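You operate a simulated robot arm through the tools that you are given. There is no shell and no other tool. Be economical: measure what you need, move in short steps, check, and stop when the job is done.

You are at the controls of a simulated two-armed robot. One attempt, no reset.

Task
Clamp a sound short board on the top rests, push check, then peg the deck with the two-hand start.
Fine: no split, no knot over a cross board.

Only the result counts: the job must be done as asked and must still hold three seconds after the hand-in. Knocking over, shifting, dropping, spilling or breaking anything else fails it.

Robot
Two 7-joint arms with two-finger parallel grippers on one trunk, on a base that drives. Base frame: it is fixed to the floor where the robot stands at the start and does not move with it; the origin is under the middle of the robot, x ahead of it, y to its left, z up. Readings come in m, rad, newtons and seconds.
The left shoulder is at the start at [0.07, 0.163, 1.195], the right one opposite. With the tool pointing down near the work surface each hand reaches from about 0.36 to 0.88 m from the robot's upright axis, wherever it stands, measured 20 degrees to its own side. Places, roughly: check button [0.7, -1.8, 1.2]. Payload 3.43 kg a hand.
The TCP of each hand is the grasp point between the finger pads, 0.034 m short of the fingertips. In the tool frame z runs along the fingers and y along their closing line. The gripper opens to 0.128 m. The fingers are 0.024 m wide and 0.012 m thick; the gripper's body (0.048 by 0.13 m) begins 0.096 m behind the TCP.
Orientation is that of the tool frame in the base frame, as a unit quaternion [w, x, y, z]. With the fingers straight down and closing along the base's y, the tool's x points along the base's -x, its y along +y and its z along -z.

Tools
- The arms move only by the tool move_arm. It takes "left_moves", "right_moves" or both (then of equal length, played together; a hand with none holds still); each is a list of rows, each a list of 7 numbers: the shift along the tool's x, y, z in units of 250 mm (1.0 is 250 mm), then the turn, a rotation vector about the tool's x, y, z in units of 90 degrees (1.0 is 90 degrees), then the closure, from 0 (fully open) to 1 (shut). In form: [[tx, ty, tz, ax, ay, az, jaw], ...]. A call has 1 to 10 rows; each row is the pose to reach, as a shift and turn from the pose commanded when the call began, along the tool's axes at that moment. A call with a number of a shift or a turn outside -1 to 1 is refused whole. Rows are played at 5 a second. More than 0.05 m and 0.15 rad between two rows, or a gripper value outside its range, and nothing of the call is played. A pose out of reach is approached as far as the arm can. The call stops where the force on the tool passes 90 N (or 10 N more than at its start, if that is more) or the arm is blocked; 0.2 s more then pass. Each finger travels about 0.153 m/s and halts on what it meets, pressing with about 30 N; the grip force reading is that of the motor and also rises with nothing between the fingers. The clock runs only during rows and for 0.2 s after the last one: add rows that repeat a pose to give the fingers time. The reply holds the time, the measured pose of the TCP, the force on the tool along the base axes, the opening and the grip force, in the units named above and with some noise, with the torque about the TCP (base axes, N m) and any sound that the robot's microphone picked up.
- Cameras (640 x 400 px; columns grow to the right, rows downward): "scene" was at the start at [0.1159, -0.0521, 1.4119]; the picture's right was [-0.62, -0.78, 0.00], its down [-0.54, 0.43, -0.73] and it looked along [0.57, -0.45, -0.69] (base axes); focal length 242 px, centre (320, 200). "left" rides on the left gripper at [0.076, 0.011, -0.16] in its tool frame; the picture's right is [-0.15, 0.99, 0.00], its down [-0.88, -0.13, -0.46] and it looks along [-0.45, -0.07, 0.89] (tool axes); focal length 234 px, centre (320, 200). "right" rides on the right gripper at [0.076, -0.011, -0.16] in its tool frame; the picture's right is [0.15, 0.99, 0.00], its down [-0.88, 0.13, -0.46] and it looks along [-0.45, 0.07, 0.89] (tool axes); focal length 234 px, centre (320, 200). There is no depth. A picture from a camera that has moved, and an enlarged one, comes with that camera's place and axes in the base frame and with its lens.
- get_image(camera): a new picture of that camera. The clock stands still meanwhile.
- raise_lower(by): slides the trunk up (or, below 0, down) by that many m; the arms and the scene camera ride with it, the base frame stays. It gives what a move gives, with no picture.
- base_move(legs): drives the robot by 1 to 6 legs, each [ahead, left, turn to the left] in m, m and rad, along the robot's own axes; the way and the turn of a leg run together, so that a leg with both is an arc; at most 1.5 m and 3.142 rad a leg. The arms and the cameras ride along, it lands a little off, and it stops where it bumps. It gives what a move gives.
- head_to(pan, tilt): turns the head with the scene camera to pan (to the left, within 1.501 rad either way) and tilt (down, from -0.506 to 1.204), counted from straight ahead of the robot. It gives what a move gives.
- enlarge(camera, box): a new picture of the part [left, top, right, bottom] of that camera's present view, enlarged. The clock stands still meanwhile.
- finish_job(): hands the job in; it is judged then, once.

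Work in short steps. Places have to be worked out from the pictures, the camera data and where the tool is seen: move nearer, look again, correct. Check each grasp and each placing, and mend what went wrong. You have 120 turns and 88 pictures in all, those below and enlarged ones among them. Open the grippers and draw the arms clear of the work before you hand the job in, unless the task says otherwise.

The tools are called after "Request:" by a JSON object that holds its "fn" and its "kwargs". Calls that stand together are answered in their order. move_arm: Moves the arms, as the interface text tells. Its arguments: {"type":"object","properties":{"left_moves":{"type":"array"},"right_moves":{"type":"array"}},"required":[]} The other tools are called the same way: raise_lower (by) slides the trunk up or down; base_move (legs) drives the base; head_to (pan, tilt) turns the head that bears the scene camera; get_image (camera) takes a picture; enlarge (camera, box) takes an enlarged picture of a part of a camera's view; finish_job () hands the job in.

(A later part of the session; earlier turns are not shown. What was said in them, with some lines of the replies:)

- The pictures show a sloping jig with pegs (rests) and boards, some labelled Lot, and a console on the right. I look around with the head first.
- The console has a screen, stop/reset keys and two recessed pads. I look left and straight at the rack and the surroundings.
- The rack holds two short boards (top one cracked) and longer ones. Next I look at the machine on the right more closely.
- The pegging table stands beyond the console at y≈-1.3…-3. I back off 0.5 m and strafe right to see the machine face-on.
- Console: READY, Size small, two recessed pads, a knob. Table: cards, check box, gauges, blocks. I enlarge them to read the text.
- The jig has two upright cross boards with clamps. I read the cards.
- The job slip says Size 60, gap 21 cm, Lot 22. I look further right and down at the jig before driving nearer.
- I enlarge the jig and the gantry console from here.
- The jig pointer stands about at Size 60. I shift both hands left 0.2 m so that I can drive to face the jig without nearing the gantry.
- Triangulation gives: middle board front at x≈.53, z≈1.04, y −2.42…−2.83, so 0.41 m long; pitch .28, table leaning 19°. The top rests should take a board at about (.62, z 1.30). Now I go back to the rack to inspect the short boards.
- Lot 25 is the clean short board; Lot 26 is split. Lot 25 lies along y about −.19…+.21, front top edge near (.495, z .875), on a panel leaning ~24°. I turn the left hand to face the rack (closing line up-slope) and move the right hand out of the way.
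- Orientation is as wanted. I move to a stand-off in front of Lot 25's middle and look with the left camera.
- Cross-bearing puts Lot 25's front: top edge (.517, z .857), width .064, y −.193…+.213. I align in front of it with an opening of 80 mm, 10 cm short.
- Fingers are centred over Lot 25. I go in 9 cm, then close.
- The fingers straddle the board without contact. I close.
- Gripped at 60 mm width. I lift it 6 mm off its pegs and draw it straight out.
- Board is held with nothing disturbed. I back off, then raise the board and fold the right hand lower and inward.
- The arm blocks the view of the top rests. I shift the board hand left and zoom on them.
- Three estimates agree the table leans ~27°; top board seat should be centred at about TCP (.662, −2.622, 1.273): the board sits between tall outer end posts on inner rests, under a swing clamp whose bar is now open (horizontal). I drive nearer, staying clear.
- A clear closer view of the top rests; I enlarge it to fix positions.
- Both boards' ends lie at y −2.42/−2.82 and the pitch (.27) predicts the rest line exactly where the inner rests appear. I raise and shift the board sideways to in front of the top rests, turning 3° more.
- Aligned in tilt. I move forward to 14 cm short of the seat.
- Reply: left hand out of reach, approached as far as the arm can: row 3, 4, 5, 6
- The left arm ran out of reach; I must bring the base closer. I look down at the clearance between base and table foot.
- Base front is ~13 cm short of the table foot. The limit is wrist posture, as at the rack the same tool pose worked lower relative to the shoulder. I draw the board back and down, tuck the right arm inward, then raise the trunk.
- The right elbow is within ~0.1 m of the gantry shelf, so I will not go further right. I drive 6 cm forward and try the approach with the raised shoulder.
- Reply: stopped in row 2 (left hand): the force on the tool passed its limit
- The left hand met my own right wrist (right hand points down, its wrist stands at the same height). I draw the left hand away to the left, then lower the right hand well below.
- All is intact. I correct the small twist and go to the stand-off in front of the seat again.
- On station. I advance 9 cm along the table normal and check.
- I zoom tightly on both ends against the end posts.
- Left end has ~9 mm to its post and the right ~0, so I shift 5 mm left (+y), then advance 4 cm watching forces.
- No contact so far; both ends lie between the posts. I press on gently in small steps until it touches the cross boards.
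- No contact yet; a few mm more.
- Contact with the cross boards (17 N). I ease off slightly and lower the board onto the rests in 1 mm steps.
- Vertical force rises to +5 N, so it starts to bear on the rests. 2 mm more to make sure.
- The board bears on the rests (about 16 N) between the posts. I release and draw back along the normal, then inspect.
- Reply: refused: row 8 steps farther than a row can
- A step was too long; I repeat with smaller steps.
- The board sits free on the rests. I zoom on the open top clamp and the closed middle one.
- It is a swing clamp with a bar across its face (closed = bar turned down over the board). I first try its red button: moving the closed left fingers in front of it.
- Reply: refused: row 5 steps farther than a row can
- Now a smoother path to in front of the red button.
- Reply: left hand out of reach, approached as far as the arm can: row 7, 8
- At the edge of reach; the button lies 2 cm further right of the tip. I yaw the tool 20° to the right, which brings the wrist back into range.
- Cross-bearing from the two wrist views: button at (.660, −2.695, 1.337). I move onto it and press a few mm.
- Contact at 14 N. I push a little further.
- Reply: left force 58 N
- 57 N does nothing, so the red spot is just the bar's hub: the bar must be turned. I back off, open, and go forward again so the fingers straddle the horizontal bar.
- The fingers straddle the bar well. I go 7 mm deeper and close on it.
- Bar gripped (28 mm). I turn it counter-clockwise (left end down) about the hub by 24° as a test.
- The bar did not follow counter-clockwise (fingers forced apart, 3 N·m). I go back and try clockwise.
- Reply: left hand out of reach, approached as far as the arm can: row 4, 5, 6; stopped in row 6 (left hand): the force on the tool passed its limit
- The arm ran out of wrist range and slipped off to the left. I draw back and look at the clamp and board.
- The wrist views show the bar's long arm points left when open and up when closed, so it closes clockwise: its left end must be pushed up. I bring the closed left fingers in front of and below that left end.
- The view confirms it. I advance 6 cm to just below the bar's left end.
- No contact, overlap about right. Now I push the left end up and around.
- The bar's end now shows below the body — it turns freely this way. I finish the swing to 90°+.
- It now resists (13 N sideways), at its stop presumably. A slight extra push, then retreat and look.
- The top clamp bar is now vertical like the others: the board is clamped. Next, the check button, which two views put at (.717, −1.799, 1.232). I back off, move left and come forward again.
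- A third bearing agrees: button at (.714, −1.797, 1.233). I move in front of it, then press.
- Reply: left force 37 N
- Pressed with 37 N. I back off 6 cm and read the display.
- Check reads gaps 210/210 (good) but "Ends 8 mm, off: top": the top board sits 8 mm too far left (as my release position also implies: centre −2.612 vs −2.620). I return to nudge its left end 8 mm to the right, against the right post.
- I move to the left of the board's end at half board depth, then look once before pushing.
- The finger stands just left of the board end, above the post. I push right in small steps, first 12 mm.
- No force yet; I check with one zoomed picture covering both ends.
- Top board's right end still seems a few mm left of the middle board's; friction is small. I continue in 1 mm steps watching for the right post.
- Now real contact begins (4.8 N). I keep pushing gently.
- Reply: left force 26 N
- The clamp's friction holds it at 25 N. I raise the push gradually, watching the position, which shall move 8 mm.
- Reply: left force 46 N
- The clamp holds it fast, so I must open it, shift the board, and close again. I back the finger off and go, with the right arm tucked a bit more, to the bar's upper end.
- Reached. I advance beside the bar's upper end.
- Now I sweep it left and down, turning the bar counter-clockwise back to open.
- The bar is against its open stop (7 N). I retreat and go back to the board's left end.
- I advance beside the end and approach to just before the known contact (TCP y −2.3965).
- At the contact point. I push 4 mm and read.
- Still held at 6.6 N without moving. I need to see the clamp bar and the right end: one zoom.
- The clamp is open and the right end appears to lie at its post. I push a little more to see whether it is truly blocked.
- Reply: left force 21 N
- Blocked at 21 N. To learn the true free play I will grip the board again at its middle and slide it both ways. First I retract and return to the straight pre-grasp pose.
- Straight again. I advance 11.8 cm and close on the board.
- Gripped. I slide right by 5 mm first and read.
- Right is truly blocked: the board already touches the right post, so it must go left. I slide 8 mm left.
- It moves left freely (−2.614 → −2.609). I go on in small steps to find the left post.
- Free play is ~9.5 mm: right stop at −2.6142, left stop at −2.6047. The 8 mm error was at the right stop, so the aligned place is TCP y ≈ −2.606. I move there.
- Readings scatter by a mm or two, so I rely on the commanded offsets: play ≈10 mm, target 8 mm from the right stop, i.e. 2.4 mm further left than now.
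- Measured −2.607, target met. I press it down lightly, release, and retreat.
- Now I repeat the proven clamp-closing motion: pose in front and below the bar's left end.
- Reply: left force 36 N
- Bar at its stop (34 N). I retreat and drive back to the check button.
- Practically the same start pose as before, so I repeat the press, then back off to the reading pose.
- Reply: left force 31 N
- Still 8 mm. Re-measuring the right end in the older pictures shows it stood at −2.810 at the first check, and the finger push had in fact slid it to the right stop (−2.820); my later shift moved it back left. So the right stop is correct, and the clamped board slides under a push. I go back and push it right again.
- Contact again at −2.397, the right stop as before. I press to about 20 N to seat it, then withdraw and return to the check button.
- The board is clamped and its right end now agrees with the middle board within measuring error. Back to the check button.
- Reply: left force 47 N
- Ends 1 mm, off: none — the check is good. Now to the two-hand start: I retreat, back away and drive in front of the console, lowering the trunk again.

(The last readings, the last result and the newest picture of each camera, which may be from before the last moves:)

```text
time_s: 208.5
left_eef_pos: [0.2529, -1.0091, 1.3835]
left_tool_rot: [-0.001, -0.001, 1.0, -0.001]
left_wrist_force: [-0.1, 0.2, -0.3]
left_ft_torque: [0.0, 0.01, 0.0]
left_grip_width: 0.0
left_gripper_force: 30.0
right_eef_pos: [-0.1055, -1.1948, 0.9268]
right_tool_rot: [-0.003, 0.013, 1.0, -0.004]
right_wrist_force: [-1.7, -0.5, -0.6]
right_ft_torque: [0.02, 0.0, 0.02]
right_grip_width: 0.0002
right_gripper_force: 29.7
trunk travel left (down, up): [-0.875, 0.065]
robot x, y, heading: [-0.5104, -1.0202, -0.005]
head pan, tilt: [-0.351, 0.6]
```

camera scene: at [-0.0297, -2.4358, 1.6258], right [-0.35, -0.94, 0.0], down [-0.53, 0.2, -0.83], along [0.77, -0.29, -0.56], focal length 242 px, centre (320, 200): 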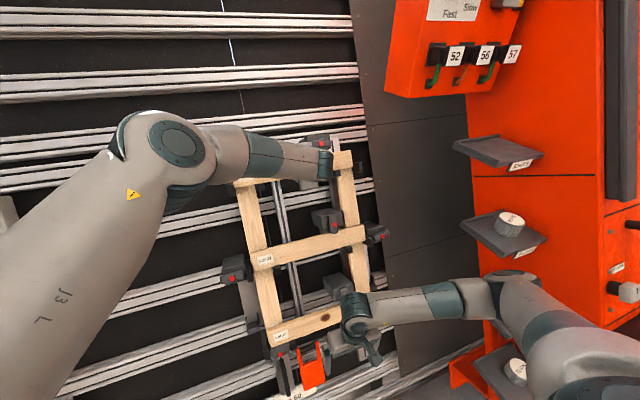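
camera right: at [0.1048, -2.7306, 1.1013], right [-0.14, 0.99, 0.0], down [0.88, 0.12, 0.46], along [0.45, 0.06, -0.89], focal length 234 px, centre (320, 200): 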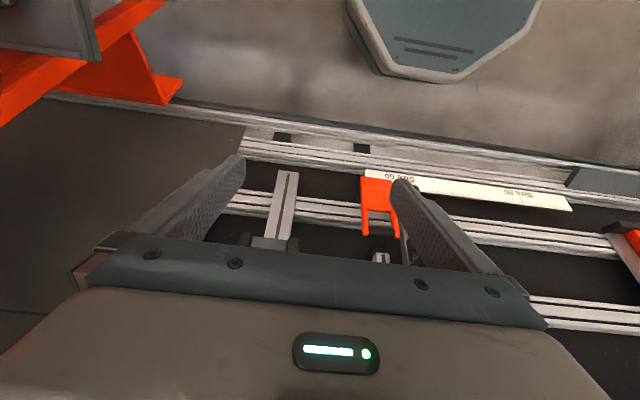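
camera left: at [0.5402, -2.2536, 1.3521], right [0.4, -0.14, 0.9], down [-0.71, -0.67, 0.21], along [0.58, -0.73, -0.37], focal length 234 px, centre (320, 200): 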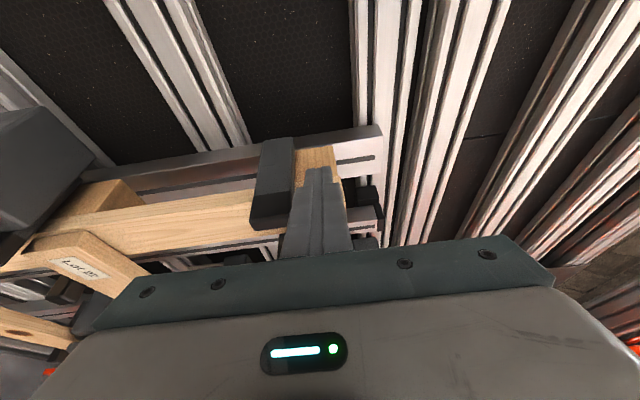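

Left tool points down. I bring both hands to the pads' spacing at a safe height (left y −.82, right y −1.217), still clear of the console.

Request:
{"fn": "move_arm", "kwargs": {"left_moves": [[0.106, 0.063, 0.118, 0, 0, 0, 1.0], [0.212, 0.127, 0.235, 0, 0, 0, 1.0], [0.318, 0.19, 0.353, 0, 0, 0, 1.0], [0.424, 0.253, 0.471, 0, 0, 0, 1.0], [0.53, 0.317, 0.588, 0, 0, 0, 1.0], [0.636, 0.38, 0.706, 0, 0, 0, 1.0]], "right_moves": [[0, -0.015, -0.07, 0, 0, 0, 1.0], [0, -0.03, -0.14, 0, 0, 0, 1.0], [0, -0.045, -0.21, 0, 0, 0, 1.0], [0, -0.06, -0.28, 0, 0, 0, 1.0], [0, -0.075, -0.35, 0, 0, 0, 1.0], [0, -0.09, -0.42, 0, 0, 0, 1.0]]}}

Request:
{"fn": "move_arm", "kwargs": {"left_moves": [[0.106, 0.063, 0.118, 0, 0, 0, 1.0], [0.212, 0.127, 0.235, 0, 0, 0, 1.0], [0.318, 0.19, 0.353, 0, 0, 0, 1.0], [0.424, 0.253, 0.471, 0, 0, 0, 1.0], [0.53, 0.317, 0.588, 0, 0, 0, 1.0], [0.636, 0.38, 0.706, 0, 0, 0, 1.0]]}}

Request:
{"fn": "base_move", "kwargs": {"legs": [[0.36, 0, 0]]}}

Request:
{"fn": "head_to", "kwargs": {"pan": 0.0, "tilt": 0.95}}

```text
time_s: 209.9
left_eef_pos: [0.0939, -0.9123, 1.2055]
left_tool_rot: [0.0, -0.001, 1.0, -0.001]
left_wrist_force: [-0.1, 0.5, -0.8]
left_ft_torque: [-0.05, 0.02, -0.02]
left_grip_width: 0.0
left_gripper_force: 30.2
right_eef_pos: [-0.1063, -1.2151, 1.0303]
right_tool_rot: [-0.002, 0.013, 1.0, -0.005]
right_wrist_force: [0.5, 0.6, -0.2]
right_ft_torque: [0.01, -0.03, -0.01]
right_grip_width: 0.0
right_gripper_force: 29.9
trunk travel left (down, up): [-0.875, 0.065]
robot x, y, heading: [-0.5107, -1.0185, -0.006]
head pan, tilt: [-0.351, 0.6]
```

```text
time_s: 211.3
left_eef_pos: [-0.0675, -0.8192, 1.0301]
left_tool_rot: [-0.001, -0.001, 1.0, -0.002]
left_wrist_force: [-0.2, 0.7, 0.2]
left_ft_torque: [-0.03, -0.06, 0.02]
left_grip_width: 0.0
left_gripper_force: 30.1
right_eef_pos: [-0.1066, -1.215, 1.0312]
right_tool_rot: [-0.003, 0.014, 1.0, -0.004]
right_wrist_force: [0.2, 0.8, 0.5]
right_ft_torque: [-0.04, 0.01, 0.0]
right_grip_width: 0.0002
right_gripper_force: 30.2
trunk travel left (down, up): [-0.875, 0.065]
robot x, y, heading: [-0.5085, -1.0175, -0.007]
head pan, tilt: [-0.351, 0.6]
```

```text
time_s: 213.6
left_eef_pos: [0.2925, -0.8215, 1.0306]
left_tool_rot: [0.0, 0.001, 1.0, -0.001]
left_wrist_force: [-0.5, 0.2, -0.5]
left_ft_torque: [-0.01, 0.02, 0.0]
left_grip_width: 0.0001
left_gripper_force: 30.1
right_eef_pos: [0.2523, -1.2182, 1.0309]
right_tool_rot: [-0.003, 0.013, 1.0, -0.004]
right_wrist_force: [-0.9, -0.6, -0.3]
right_ft_torque: [0.01, 0.01, 0.0]
right_grip_width: 0.0
right_gripper_force: 30.7
trunk travel left (down, up): [-0.875, 0.065]
robot x, y, heading: [-0.1505, -1.0232, -0.004]
head pan, tilt: [-0.351, 0.6]
```

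```text
time_s: 214.4
left_eef_pos: [0.2935, -0.8214, 1.0296]
left_tool_rot: [0.0, 0.0, 1.0, -0.001]
left_wrist_force: [-0.7, 0.3, -0.4]
left_ft_torque: [-0.01, -0.01, -0.01]
left_grip_width: 0.0
left_gripper_force: 30.2
right_eef_pos: [0.2524, -1.2179, 1.0305]
right_tool_rot: [-0.003, 0.013, 1.0, -0.003]
right_wrist_force: [0.0, -0.9, -0.8]
right_ft_torque: [-0.01, 0.01, 0.01]
right_grip_width: 0.0
right_gripper_force: 29.8
trunk travel left (down, up): [-0.875, 0.065]
robot x, y, heading: [-0.1514, -1.0235, -0.002]
head pan, tilt: [0.0, 0.949]
```

I use my last picture on the scene view to place the pads relative to the fingertips.

Request:
{"fn": "get_image", "kwargs": {"camera": "scene"}}

```text
0 pictures are left
camera scene: at [-0.0252, -1.0228, 1.597], right [-0.01, -1.0, 0.0], down [-0.81, 0.01, -0.58], along [0.58, 0.0, -0.81], focal length 242 px, centre (320, 200)
```

scene: 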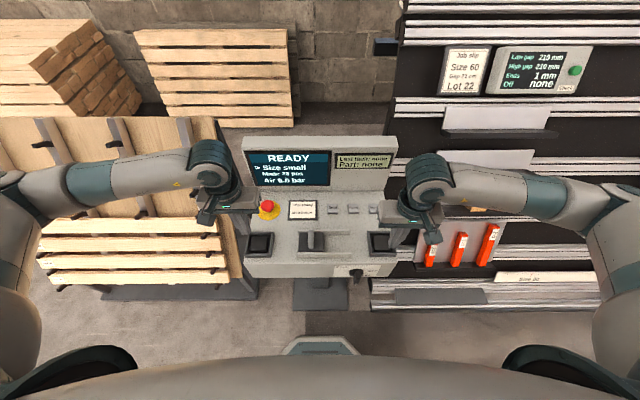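

Screen says READY; pads at about (.316, −.827) and (.315, −1.222), z ≈ .88. I align both fingertips above them at the same height.

Request:
{"fn": "move_arm", "kwargs": {"left_moves": [[-0.04, -0.01, 0, 0, 0, 0, 1.0], [-0.09, -0.022, 0, 0, 0, 0, 1.0], [-0.09, -0.022, 0.13, 0, 0, 0, 1.0], [-0.09, -0.022, 0.26, 0, 0, 0, 1.0], [-0.09, -0.022, 0.34, 0, 0, 0, 1.0]], "right_moves": [[-0.126, -0.008, 0, 0, 0, 0, 1.0], [-0.252, -0.016, 0, 0, 0, 0, 1.0], [-0.252, -0.016, 0.13, 0, 0, 0, 1.0], [-0.252, -0.016, 0.26, 0, 0, 0, 1.0], [-0.252, -0.016, 0.34, 0, 0, 0, 1.0]]}}

```text
time_s: 215.6
left_eef_pos: [0.3158, -0.8262, 0.9448]
left_tool_rot: [0.0, 0.001, 1.0, -0.001]
left_wrist_force: [1.1, 0.0, -0.6]
left_ft_torque: [0.0, 0.02, -0.01]
left_grip_width: 0.0
left_gripper_force: 29.8
right_eef_pos: [0.3145, -1.2249, 0.9449]
right_tool_rot: [-0.002, 0.015, 1.0, -0.003]
right_wrist_force: [-0.5, 0.5, 0.2]
right_ft_torque: [-0.01, -0.03, -0.04]
right_grip_width: 0.0001
right_gripper_force: 29.5
trunk travel left (down, up): [-0.875, 0.065]
robot x, y, heading: [-0.1497, -1.0243, -0.001]
head pan, tilt: [0.0, 0.949]
```

Both at tip height .911. Now both go down together and hold.

Request:
{"fn": "move_arm", "kwargs": {"left_moves": [[0, 0, 0.05, 0, 0, 0, 1.0], [0, 0, 0.1, 0, 0, 0, 1.0], [0, 0, 0.15, 0, 0, 0, 1.0], [0, 0, 0.19, 0, 0, 0, 1.0], [0, 0, 0.19, 0, 0, 0, 1.0], [0, 0, 0.19, 0, 0, 0, 1.0], [0, 0, 0.19, 0, 0, 0, 1.0], [0, 0, 0.19, 0, 0, 0, 1.0], [0, 0, 0.19, 0, 0, 0, 1.0], [0, 0, 0.19, 0, 0, 0, 1.0]], "right_moves": [[0, 0, 0.05, 0, 0, 0, 1.0], [0, 0, 0.1, 0, 0, 0, 1.0], [0, 0, 0.15, 0, 0, 0, 1.0], [0, 0, 0.19, 0, 0, 0, 1.0], [0, 0, 0.19, 0, 0, 0, 1.0], [0, 0, 0.19, 0, 0, 0, 1.0], [0, 0, 0.19, 0, 0, 0, 1.0], [0, 0, 0.19, 0, 0, 0, 1.0], [0, 0, 0.19, 0, 0, 0, 1.0], [0, 0, 0.19, 0, 0, 0, 1.0]]}}

```text
time_s: 217.8
left_eef_pos: [0.3163, -0.827, 0.9017]
left_tool_rot: [0.005, -0.001, 1.0, -0.001]
left_wrist_force: [12.1, 9.2, 49.9]
left_ft_torque: [0.31, -0.16, -0.14]
left_grip_width: 0.0
left_gripper_force: 30.2
right_eef_pos: [0.3141, -1.2255, 0.9023]
right_tool_rot: [0.003, 0.014, 1.0, -0.004]
right_wrist_force: [11.9, -9.1, 49.5]
right_ft_torque: [-0.27, -0.29, 0.16]
right_grip_width: 0.0001
right_gripper_force: 30.2
trunk travel left (down, up): [-0.875, 0.065]
robot x, y, heading: [-0.1496, -1.0203, -0.008]
head pan, tilt: [0.0, 0.949]
heard: click, click
```

Two clicks heard, 50 N on each. I keep holding and listen for the machine.

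Request:
{"fn": "move_arm", "kwargs": {"left_moves": [[0, 0, 0, 0, 0, 0, 1.0], [0, 0, 0, 0, 0, 0, 1.0], [0, 0, 0, 0, 0, 0, 1.0], [0, 0, 0, 0, 0, 0, 1.0], [0, 0, 0, 0, 0, 0, 1.0], [0, 0, 0, 0, 0, 0, 1.0], [0, 0, 0, 0, 0, 0, 1.0], [0, 0, 0, 0, 0, 0, 1.0], [0, 0, 0, 0, 0, 0, 1.0], [0, 0, 0, 0, 0, 0, 1.0]], "right_moves": [[0, 0, 0, 0, 0, 0, 1.0], [0, 0, 0, 0, 0, 0, 1.0], [0, 0, 0, 0, 0, 0, 1.0], [0, 0, 0, 0, 0, 0, 1.0], [0, 0, 0, 0, 0, 0, 1.0], [0, 0, 0, 0, 0, 0, 1.0], [0, 0, 0, 0, 0, 0, 1.0], [0, 0, 0, 0, 0, 0, 1.0], [0, 0, 0, 0, 0, 0, 1.0], [0, 0, 0, 0, 0, 0, 1.0]]}}

```text
time_s: 220.0
left_eef_pos: [0.3163, -0.8268, 0.9014]
left_tool_rot: [0.004, -0.001, 1.0, -0.002]
left_wrist_force: [11.7, 10.6, 50.1]
left_ft_torque: [0.34, -0.14, -0.04]
left_grip_width: 0.0002
left_gripper_force: 30.3
right_eef_pos: [0.3144, -1.2235, 0.9017]
right_tool_rot: [0.002, 0.014, 1.0, -0.002]
right_wrist_force: [11.0, -10.0, 49.8]
right_ft_torque: [-0.3, -0.3, 0.0]
right_grip_width: 0.0002
right_gripper_force: 29.7
trunk travel left (down, up): [-0.875, 0.065]
robot x, y, heading: [-0.1502, -1.0208, -0.001]
head pan, tilt: [0.0, 0.949]
```

No further sound yet. I hold another two seconds.

Request:
{"fn": "move_arm", "kwargs": {"left_moves": [[0, 0, 0, 0, 0, 0, 1.0], [0, 0, 0, 0, 0, 0, 1.0], [0, 0, 0, 0, 0, 0, 1.0], [0, 0, 0, 0, 0, 0, 1.0], [0, 0, 0, 0, 0, 0, 1.0], [0, 0, 0, 0, 0, 0, 1.0], [0, 0, 0, 0, 0, 0, 1.0], [0, 0, 0, 0, 0, 0, 1.0], [0, 0, 0, 0, 0, 0, 1.0], [0, 0, 0, 0, 0, 0, 1.0]], "right_moves": [[0, 0, 0, 0, 0, 0, 1.0], [0, 0, 0, 0, 0, 0, 1.0], [0, 0, 0, 0, 0, 0, 1.0], [0, 0, 0, 0, 0, 0, 1.0], [0, 0, 0, 0, 0, 0, 1.0], [0, 0, 0, 0, 0, 0, 1.0], [0, 0, 0, 0, 0, 0, 1.0], [0, 0, 0, 0, 0, 0, 1.0], [0, 0, 0, 0, 0, 0, 1.0], [0, 0, 0, 0, 0, 0, 1.0]]}}

Request:
{"fn": "move_arm", "kwargs": {"left_moves": [[0, 0, -0.1, 0, 0, 0, 1.0], [0, 0, -0.25, 0, 0, 0, 1.0], [0, 0, -0.4, 0, 0, 0, 1.0], [0, 0, -0.55, 0, 0, 0, 0.5], [0, 0, -0.55, 0, 0, 0, 0.0], [0, 0, -0.55, 0, 0, 0, 0.0], [0, 0, -0.55, 0, 0, 0, 0.0], [0, 0, -0.55, 0, 0, 0, 0.0], [0, 0, -0.55, 0, 0, 0, 0.0], [0, 0, -0.55, 0, 0, 0, 0.0]], "right_moves": [[0, 0, -0.1, 0, 0, 0, 1.0], [0, 0, -0.25, 0, 0, 0, 1.0], [0, 0, -0.4, 0, 0, 0, 1.0], [0, 0, -0.55, 0, 0, 0, 0.5], [0, 0, -0.55, 0, 0, 0, 0.0], [0, 0, -0.55, 0, 0, 0, 0.0], [0, 0, -0.55, 0, 0, 0, 0.0], [0, 0, -0.55, 0, 0, 0, 0.0], [0, 0, -0.55, 0, 0, 0, 0.0], [0, 0, -0.55, 0, 0, 0, 0.0]]}}

```text
time_s: 222.2
left_eef_pos: [0.3154, -0.8273, 0.9016]
left_tool_rot: [0.005, -0.001, 1.0, -0.002]
left_wrist_force: [10.3, 7.9, 49.6]
left_ft_torque: [0.22, -0.1, -0.01]
left_grip_width: 0.0002
left_gripper_force: 29.8
right_eef_pos: [0.3141, -1.224, 0.902]
right_tool_rot: [0.002, 0.015, 1.0, -0.002]
right_wrist_force: [12.2, -8.1, 50.1]
right_ft_torque: [-0.25, -0.26, 0.03]
right_grip_width: 0.0
right_gripper_force: 30.0
trunk travel left (down, up): [-0.875, 0.065]
robot x, y, heading: [-0.155, -1.0226, -0.003]
head pan, tilt: [0.0, 0.949]
```

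```text
time_s: 224.4
left_eef_pos: [0.3159, -0.8267, 1.035]
left_tool_rot: [0.0, -0.001, 1.0, -0.001]
left_wrist_force: [-0.2, -0.6, 0.3]
left_ft_torque: [0.01, -0.01, 0.0]
left_grip_width: 0.1282
left_gripper_force: 0.1
right_eef_pos: [0.315, -1.2241, 1.0345]
right_tool_rot: [-0.003, 0.014, 1.0, -0.004]
right_wrist_force: [0.1, 0.2, 0.2]
right_ft_torque: [0.01, -0.02, 0.01]
right_grip_width: 0.1278
right_gripper_force: 0.1
trunk travel left (down, up): [-0.875, 0.065]
robot x, y, heading: [-0.153, -1.02, -0.003]
head pan, tilt: [0.0, 0.949]
```

Both pads were pressed in step and held 6 s; hands are raised and open. I back the robot away from the console, wait and listen before handing in.

Request:
{"fn": "base_move", "kwargs": {"legs": [[-0.35, 0, 0]]}}

Request:
{"fn": "move_arm", "kwargs": {"left_moves": [[0, 0, 0, 0, 0, 0, 0], [0, 0, 0, 0, 0, 0, 0], [0, 0, 0, 0, 0, 0, 0], [0, 0, 0, 0, 0, 0, 0], [0, 0, 0, 0, 0, 0, 0], [0, 0, 0, 0, 0, 0, 0], [0, 0, 0, 0, 0, 0, 0], [0, 0, 0, 0, 0, 0, 0], [0, 0, 0, 0, 0, 0, 0], [0, 0, 0, 0, 0, 0, 0]]}}

Request:
{"fn": "move_arm", "kwargs": {"left_moves": [[0, 0, 0, 0, 0, 0, 0], [0, 0, 0, 0, 0, 0, 0], [0, 0, 0, 0, 0, 0, 0], [0, 0, 0, 0, 0, 0, 0], [0, 0, 0, 0, 0, 0, 0], [0, 0, 0, 0, 0, 0, 0], [0, 0, 0, 0, 0, 0, 0], [0, 0, 0, 0, 0, 0, 0], [0, 0, 0, 0, 0, 0, 0], [0, 0, 0, 0, 0, 0, 0]]}}

```text
time_s: 226.7
left_eef_pos: [-0.0325, -0.8258, 1.0338]
left_tool_rot: [-0.001, 0.001, 1.0, -0.001]
left_wrist_force: [0.3, 0.4, -0.1]
left_ft_torque: [0.01, 0.02, -0.01]
left_grip_width: 0.128
left_gripper_force: 0.0
right_eef_pos: [-0.0331, -1.2228, 1.0353]
right_tool_rot: [-0.004, 0.014, 1.0, -0.005]
right_wrist_force: [-0.4, -0.2, 0.0]
right_ft_torque: [0.0, 0.0, 0.0]
right_grip_width: 0.128
right_gripper_force: 0.1
trunk travel left (down, up): [-0.875, 0.065]
robot x, y, heading: [-0.4939, -1.0199, -0.009]
head pan, tilt: [0.0, 0.949]
```

```text
time_s: 228.9
left_eef_pos: [-0.0335, -0.8252, 1.036]
left_tool_rot: [0.0, 0.002, 1.0, -0.002]
left_wrist_force: [0.3, 0.3, 1.2]
left_ft_torque: [0.0, 0.01, -0.01]
left_grip_width: 0.128
left_gripper_force: 0.1
right_eef_pos: [-0.034, -1.2223, 1.0357]
right_tool_rot: [-0.004, 0.015, 1.0, -0.005]
right_wrist_force: [0.5, 0.0, 0.5]
right_ft_torque: [-0.02, -0.02, -0.03]
right_grip_width: 0.128
right_gripper_force: 0.1
trunk travel left (down, up): [-0.875, 0.065]
robot x, y, heading: [-0.4956, -1.0178, -0.011]
head pan, tilt: [0.0, 0.949]
```

```text
time_s: 231.1
left_eef_pos: [-0.0321, -0.8266, 1.0348]
left_tool_rot: [0.001, 0.002, 1.0, -0.001]
left_wrist_force: [-0.3, -0.7, 0.0]
left_ft_torque: [-0.04, -0.02, -0.02]
left_grip_width: 0.1282
left_gripper_force: 0.0
right_eef_pos: [-0.0335, -1.2224, 1.0357]
right_tool_rot: [-0.002, 0.015, 1.0, -0.005]
right_wrist_force: [-0.4, -0.2, 0.0]
right_ft_torque: [0.0, 0.04, -0.01]
right_grip_width: 0.1279
right_gripper_force: 0.0
trunk travel left (down, up): [-0.875, 0.065]
robot x, y, heading: [-0.4979, -1.0189, -0.011]
head pan, tilt: [0.0, 0.949]
```

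All is quiet, and both hands are open and clear of the work. I hand the job in.

Request:
{"fn": "finish_job", "kwargs": {}}

```text
The job is handed in.
```

I handed the job in, but I could not see whether the deck was actually pegged. The board is clamped and passed the check. I had no pictures left when I used the two-hand start.

- **Board:** I used Lot 25, a short board with no split or knot on the face I could see. I left the split Lot 26 on the rack.
- **Clamp and check:** The first check read 8 mm off at the ends of the top board. I opened the clamp, shifted the board the wrong way, and got 8 mm again. I then pushed it against the right end post. The last check read gaps 210 mm and 210 mm, ends 1 mm, off "none".
- **Start:** The console showed READY. I pressed both pads together and held them about 6 s. I heard two clicks at the press and no machine sound after that.
- **Bump:** On the way my left hand struck my own right wrist once. The pictures afterwards showed nothing knocked or moved.
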